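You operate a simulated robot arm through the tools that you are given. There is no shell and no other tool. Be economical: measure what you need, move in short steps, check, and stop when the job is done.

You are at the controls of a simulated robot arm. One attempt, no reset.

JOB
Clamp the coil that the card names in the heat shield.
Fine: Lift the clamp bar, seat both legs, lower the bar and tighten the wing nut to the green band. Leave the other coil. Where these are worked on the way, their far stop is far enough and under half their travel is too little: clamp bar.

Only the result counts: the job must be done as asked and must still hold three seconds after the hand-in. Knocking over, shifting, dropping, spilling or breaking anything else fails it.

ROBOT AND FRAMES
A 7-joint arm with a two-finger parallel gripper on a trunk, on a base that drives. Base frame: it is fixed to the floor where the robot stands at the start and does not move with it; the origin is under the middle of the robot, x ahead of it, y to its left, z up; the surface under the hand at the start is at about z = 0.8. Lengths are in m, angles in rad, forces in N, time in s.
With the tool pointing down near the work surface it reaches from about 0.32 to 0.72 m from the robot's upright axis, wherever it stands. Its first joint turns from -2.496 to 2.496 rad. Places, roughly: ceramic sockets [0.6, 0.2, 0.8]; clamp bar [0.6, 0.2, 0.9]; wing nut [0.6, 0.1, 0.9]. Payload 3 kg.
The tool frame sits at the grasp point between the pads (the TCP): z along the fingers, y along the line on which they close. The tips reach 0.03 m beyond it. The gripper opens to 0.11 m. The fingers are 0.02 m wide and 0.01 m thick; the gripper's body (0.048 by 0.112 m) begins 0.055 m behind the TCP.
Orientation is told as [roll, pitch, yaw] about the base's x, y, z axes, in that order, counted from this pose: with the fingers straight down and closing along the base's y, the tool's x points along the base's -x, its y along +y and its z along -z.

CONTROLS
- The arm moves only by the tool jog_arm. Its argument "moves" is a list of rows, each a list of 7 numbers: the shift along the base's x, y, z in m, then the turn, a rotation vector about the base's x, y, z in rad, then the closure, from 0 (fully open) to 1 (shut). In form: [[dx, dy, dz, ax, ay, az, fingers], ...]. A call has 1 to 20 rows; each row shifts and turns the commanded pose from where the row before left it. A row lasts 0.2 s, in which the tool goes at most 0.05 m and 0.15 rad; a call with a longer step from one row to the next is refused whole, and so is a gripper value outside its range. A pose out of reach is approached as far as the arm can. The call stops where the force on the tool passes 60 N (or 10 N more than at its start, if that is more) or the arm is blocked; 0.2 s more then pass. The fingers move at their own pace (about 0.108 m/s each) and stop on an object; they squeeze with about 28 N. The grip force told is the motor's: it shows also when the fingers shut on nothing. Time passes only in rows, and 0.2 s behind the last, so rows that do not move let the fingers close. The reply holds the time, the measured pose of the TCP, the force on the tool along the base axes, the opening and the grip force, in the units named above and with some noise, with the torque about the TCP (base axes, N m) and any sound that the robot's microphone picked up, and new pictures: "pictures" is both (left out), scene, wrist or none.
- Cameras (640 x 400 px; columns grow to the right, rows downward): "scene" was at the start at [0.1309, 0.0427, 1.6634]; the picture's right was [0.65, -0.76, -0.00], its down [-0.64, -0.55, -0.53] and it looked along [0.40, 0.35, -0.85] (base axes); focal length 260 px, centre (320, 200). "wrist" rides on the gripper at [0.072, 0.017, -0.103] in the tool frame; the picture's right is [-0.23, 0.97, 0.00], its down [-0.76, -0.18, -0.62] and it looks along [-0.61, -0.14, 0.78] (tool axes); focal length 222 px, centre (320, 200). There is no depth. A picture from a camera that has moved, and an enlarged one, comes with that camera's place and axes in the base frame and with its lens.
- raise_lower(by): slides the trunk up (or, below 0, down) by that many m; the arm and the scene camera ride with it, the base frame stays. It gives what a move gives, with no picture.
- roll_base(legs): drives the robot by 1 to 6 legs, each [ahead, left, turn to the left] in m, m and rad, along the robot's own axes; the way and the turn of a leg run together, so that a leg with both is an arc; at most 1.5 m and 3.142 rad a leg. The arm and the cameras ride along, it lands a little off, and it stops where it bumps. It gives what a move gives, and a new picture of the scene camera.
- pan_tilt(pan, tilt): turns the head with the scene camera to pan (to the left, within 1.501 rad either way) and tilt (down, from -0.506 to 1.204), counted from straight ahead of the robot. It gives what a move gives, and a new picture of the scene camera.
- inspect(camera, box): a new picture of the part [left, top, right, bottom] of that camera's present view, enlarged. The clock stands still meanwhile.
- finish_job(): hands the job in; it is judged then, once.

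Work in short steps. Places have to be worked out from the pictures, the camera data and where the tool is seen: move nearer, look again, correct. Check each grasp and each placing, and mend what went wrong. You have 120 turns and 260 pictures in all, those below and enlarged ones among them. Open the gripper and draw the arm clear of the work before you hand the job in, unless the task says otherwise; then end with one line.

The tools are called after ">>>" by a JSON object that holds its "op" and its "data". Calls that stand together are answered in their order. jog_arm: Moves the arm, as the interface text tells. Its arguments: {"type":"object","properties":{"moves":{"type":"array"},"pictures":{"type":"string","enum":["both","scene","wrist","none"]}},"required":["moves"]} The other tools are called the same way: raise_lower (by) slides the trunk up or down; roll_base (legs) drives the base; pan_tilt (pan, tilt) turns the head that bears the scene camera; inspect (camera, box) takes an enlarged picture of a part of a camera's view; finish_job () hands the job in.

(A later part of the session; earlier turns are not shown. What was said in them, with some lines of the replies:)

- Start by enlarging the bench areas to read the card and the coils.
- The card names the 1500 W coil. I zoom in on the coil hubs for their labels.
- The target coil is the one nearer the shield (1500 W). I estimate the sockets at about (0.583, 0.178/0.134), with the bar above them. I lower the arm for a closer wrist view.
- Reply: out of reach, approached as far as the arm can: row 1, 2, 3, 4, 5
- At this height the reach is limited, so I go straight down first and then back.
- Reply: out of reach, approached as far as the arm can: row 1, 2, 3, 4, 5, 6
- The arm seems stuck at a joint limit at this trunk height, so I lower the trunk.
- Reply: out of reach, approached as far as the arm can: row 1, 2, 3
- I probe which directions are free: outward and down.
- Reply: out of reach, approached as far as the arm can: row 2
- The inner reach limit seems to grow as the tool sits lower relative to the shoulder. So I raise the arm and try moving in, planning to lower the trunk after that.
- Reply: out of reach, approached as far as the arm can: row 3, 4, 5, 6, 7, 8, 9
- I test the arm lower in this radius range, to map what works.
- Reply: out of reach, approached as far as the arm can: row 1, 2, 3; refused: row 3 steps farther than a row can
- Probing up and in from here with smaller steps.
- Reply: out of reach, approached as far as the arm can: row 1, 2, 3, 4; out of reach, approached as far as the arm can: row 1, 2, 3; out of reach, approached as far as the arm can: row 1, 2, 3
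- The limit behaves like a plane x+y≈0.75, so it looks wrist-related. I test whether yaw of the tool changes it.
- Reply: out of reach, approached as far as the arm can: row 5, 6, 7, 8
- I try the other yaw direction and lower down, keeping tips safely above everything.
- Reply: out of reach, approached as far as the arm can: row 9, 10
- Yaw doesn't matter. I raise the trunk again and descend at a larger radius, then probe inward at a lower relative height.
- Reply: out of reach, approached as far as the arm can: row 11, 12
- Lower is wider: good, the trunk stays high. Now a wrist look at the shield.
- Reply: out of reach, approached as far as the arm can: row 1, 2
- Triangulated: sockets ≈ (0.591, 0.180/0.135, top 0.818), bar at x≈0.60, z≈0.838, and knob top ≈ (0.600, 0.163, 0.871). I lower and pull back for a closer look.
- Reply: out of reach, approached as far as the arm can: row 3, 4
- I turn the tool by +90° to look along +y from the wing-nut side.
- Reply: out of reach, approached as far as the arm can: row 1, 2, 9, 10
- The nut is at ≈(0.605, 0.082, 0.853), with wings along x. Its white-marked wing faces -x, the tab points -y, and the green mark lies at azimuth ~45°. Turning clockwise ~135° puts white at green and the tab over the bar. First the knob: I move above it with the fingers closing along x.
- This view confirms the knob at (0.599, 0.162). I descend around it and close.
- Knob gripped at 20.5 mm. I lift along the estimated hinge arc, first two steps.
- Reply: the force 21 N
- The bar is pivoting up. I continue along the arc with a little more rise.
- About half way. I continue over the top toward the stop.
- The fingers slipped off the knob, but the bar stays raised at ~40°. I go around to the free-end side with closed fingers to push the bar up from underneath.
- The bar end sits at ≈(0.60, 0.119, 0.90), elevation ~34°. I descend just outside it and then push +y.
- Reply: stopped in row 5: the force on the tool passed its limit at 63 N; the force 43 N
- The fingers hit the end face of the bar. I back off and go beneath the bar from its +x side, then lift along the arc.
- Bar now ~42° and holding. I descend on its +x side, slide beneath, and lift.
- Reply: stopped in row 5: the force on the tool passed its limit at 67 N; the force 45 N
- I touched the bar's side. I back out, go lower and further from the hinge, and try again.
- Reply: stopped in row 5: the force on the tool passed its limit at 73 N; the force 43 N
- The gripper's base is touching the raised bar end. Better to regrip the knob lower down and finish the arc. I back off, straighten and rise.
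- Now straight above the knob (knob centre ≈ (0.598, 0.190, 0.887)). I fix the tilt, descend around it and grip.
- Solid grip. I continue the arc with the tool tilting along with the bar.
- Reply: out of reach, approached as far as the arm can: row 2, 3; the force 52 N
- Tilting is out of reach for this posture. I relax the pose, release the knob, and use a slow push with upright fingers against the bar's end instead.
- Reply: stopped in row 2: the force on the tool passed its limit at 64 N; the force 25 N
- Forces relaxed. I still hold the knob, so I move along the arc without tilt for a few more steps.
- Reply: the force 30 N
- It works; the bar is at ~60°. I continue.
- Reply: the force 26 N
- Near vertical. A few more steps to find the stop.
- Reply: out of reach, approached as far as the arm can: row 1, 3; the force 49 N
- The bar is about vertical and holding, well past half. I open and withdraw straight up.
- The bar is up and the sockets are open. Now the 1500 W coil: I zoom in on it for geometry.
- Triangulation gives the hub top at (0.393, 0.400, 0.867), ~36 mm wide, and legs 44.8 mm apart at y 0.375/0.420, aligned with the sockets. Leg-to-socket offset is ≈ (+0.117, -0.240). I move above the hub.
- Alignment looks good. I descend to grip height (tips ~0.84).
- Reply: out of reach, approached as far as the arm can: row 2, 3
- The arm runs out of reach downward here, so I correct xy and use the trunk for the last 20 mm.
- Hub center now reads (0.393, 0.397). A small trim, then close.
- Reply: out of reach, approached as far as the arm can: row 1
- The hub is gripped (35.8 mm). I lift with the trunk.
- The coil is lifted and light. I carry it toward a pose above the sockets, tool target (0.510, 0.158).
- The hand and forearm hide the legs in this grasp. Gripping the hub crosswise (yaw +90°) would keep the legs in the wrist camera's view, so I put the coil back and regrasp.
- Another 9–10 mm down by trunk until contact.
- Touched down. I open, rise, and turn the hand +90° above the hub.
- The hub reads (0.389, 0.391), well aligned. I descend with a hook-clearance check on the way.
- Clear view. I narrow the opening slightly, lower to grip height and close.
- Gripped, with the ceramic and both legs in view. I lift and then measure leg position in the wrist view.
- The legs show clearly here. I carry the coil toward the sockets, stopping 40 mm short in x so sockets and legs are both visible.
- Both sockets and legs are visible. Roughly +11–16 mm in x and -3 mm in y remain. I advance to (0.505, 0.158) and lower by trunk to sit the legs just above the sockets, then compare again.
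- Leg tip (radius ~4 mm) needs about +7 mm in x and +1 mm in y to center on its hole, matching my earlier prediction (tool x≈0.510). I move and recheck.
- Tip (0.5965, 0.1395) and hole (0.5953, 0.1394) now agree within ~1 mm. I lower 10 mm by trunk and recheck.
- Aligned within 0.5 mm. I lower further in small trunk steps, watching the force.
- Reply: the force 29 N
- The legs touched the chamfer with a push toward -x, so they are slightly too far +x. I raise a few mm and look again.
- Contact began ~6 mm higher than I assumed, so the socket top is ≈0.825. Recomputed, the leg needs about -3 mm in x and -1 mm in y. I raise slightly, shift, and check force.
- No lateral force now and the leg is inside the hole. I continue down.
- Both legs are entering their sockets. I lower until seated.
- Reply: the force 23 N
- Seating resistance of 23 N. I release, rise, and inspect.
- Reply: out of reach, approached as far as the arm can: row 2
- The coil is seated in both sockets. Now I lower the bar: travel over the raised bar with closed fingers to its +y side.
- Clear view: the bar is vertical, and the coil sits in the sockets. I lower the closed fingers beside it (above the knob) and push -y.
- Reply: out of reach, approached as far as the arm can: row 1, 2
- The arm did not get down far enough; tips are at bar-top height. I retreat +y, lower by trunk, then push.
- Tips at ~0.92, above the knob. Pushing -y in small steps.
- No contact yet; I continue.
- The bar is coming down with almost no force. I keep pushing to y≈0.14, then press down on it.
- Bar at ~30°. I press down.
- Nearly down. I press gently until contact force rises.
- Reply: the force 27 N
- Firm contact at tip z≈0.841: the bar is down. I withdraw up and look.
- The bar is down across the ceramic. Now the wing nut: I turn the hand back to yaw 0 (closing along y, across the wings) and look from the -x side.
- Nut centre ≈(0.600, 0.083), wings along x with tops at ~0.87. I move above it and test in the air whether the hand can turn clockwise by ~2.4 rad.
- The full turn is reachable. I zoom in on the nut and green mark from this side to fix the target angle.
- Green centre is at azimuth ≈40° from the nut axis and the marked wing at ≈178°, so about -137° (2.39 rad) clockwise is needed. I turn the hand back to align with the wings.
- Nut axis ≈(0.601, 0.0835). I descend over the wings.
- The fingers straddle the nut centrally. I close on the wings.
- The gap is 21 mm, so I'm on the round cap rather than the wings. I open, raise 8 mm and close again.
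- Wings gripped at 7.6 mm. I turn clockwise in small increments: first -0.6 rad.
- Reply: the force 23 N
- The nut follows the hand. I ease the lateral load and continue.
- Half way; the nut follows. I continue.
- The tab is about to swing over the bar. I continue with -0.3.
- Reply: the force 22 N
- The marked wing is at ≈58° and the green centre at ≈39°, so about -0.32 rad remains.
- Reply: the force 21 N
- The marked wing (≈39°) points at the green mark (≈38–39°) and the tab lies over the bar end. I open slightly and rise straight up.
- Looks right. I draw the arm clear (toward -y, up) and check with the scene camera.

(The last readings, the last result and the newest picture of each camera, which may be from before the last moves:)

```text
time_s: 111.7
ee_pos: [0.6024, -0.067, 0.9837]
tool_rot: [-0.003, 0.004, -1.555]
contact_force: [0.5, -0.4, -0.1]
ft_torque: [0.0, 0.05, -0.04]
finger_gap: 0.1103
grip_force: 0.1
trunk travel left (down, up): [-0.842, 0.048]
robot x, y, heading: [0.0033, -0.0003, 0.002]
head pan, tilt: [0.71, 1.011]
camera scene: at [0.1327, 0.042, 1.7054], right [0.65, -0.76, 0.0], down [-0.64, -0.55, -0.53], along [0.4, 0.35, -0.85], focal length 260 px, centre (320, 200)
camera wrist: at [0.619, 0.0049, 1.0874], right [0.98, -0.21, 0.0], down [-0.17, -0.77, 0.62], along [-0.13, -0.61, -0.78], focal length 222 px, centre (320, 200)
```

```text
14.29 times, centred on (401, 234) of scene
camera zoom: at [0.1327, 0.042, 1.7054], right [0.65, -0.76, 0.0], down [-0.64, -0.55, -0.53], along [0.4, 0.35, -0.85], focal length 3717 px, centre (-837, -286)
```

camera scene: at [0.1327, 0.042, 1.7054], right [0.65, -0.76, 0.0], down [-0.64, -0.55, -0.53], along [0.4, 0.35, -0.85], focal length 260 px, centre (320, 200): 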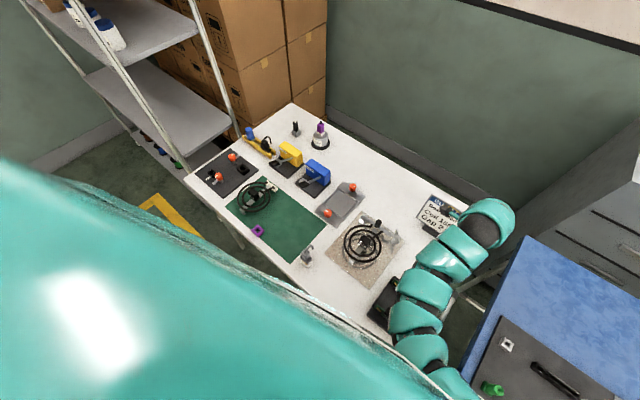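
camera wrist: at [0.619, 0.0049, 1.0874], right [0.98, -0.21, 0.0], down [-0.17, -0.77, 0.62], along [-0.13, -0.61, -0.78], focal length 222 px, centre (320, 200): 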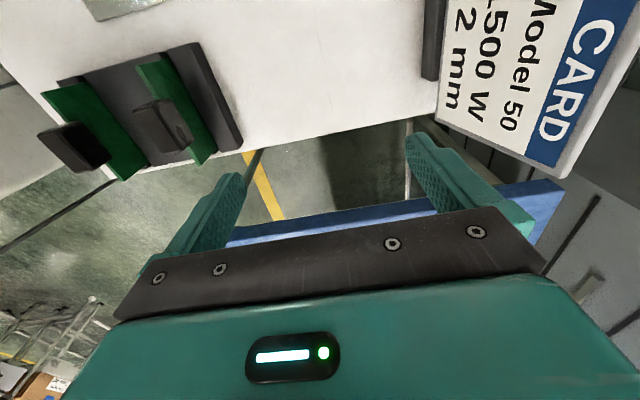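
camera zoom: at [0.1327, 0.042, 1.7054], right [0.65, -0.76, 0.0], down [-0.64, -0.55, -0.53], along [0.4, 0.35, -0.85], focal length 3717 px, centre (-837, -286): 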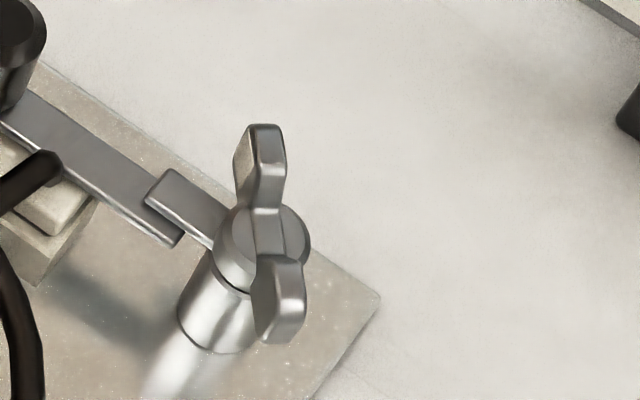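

The tab clamps the bar end, the marked wing points to the green band, and the coil sits under the bar with the arm clear and open. Handing in.

>>> {"op": "finish_job", "data": {}}

```text
The job is handed in.
```

I seated the 1500 W coil in both sockets, lowered the clamp bar over it, and turned the wing nut to the green band. The 1200 W coil was left alone, and the arm is clear with the gripper open.
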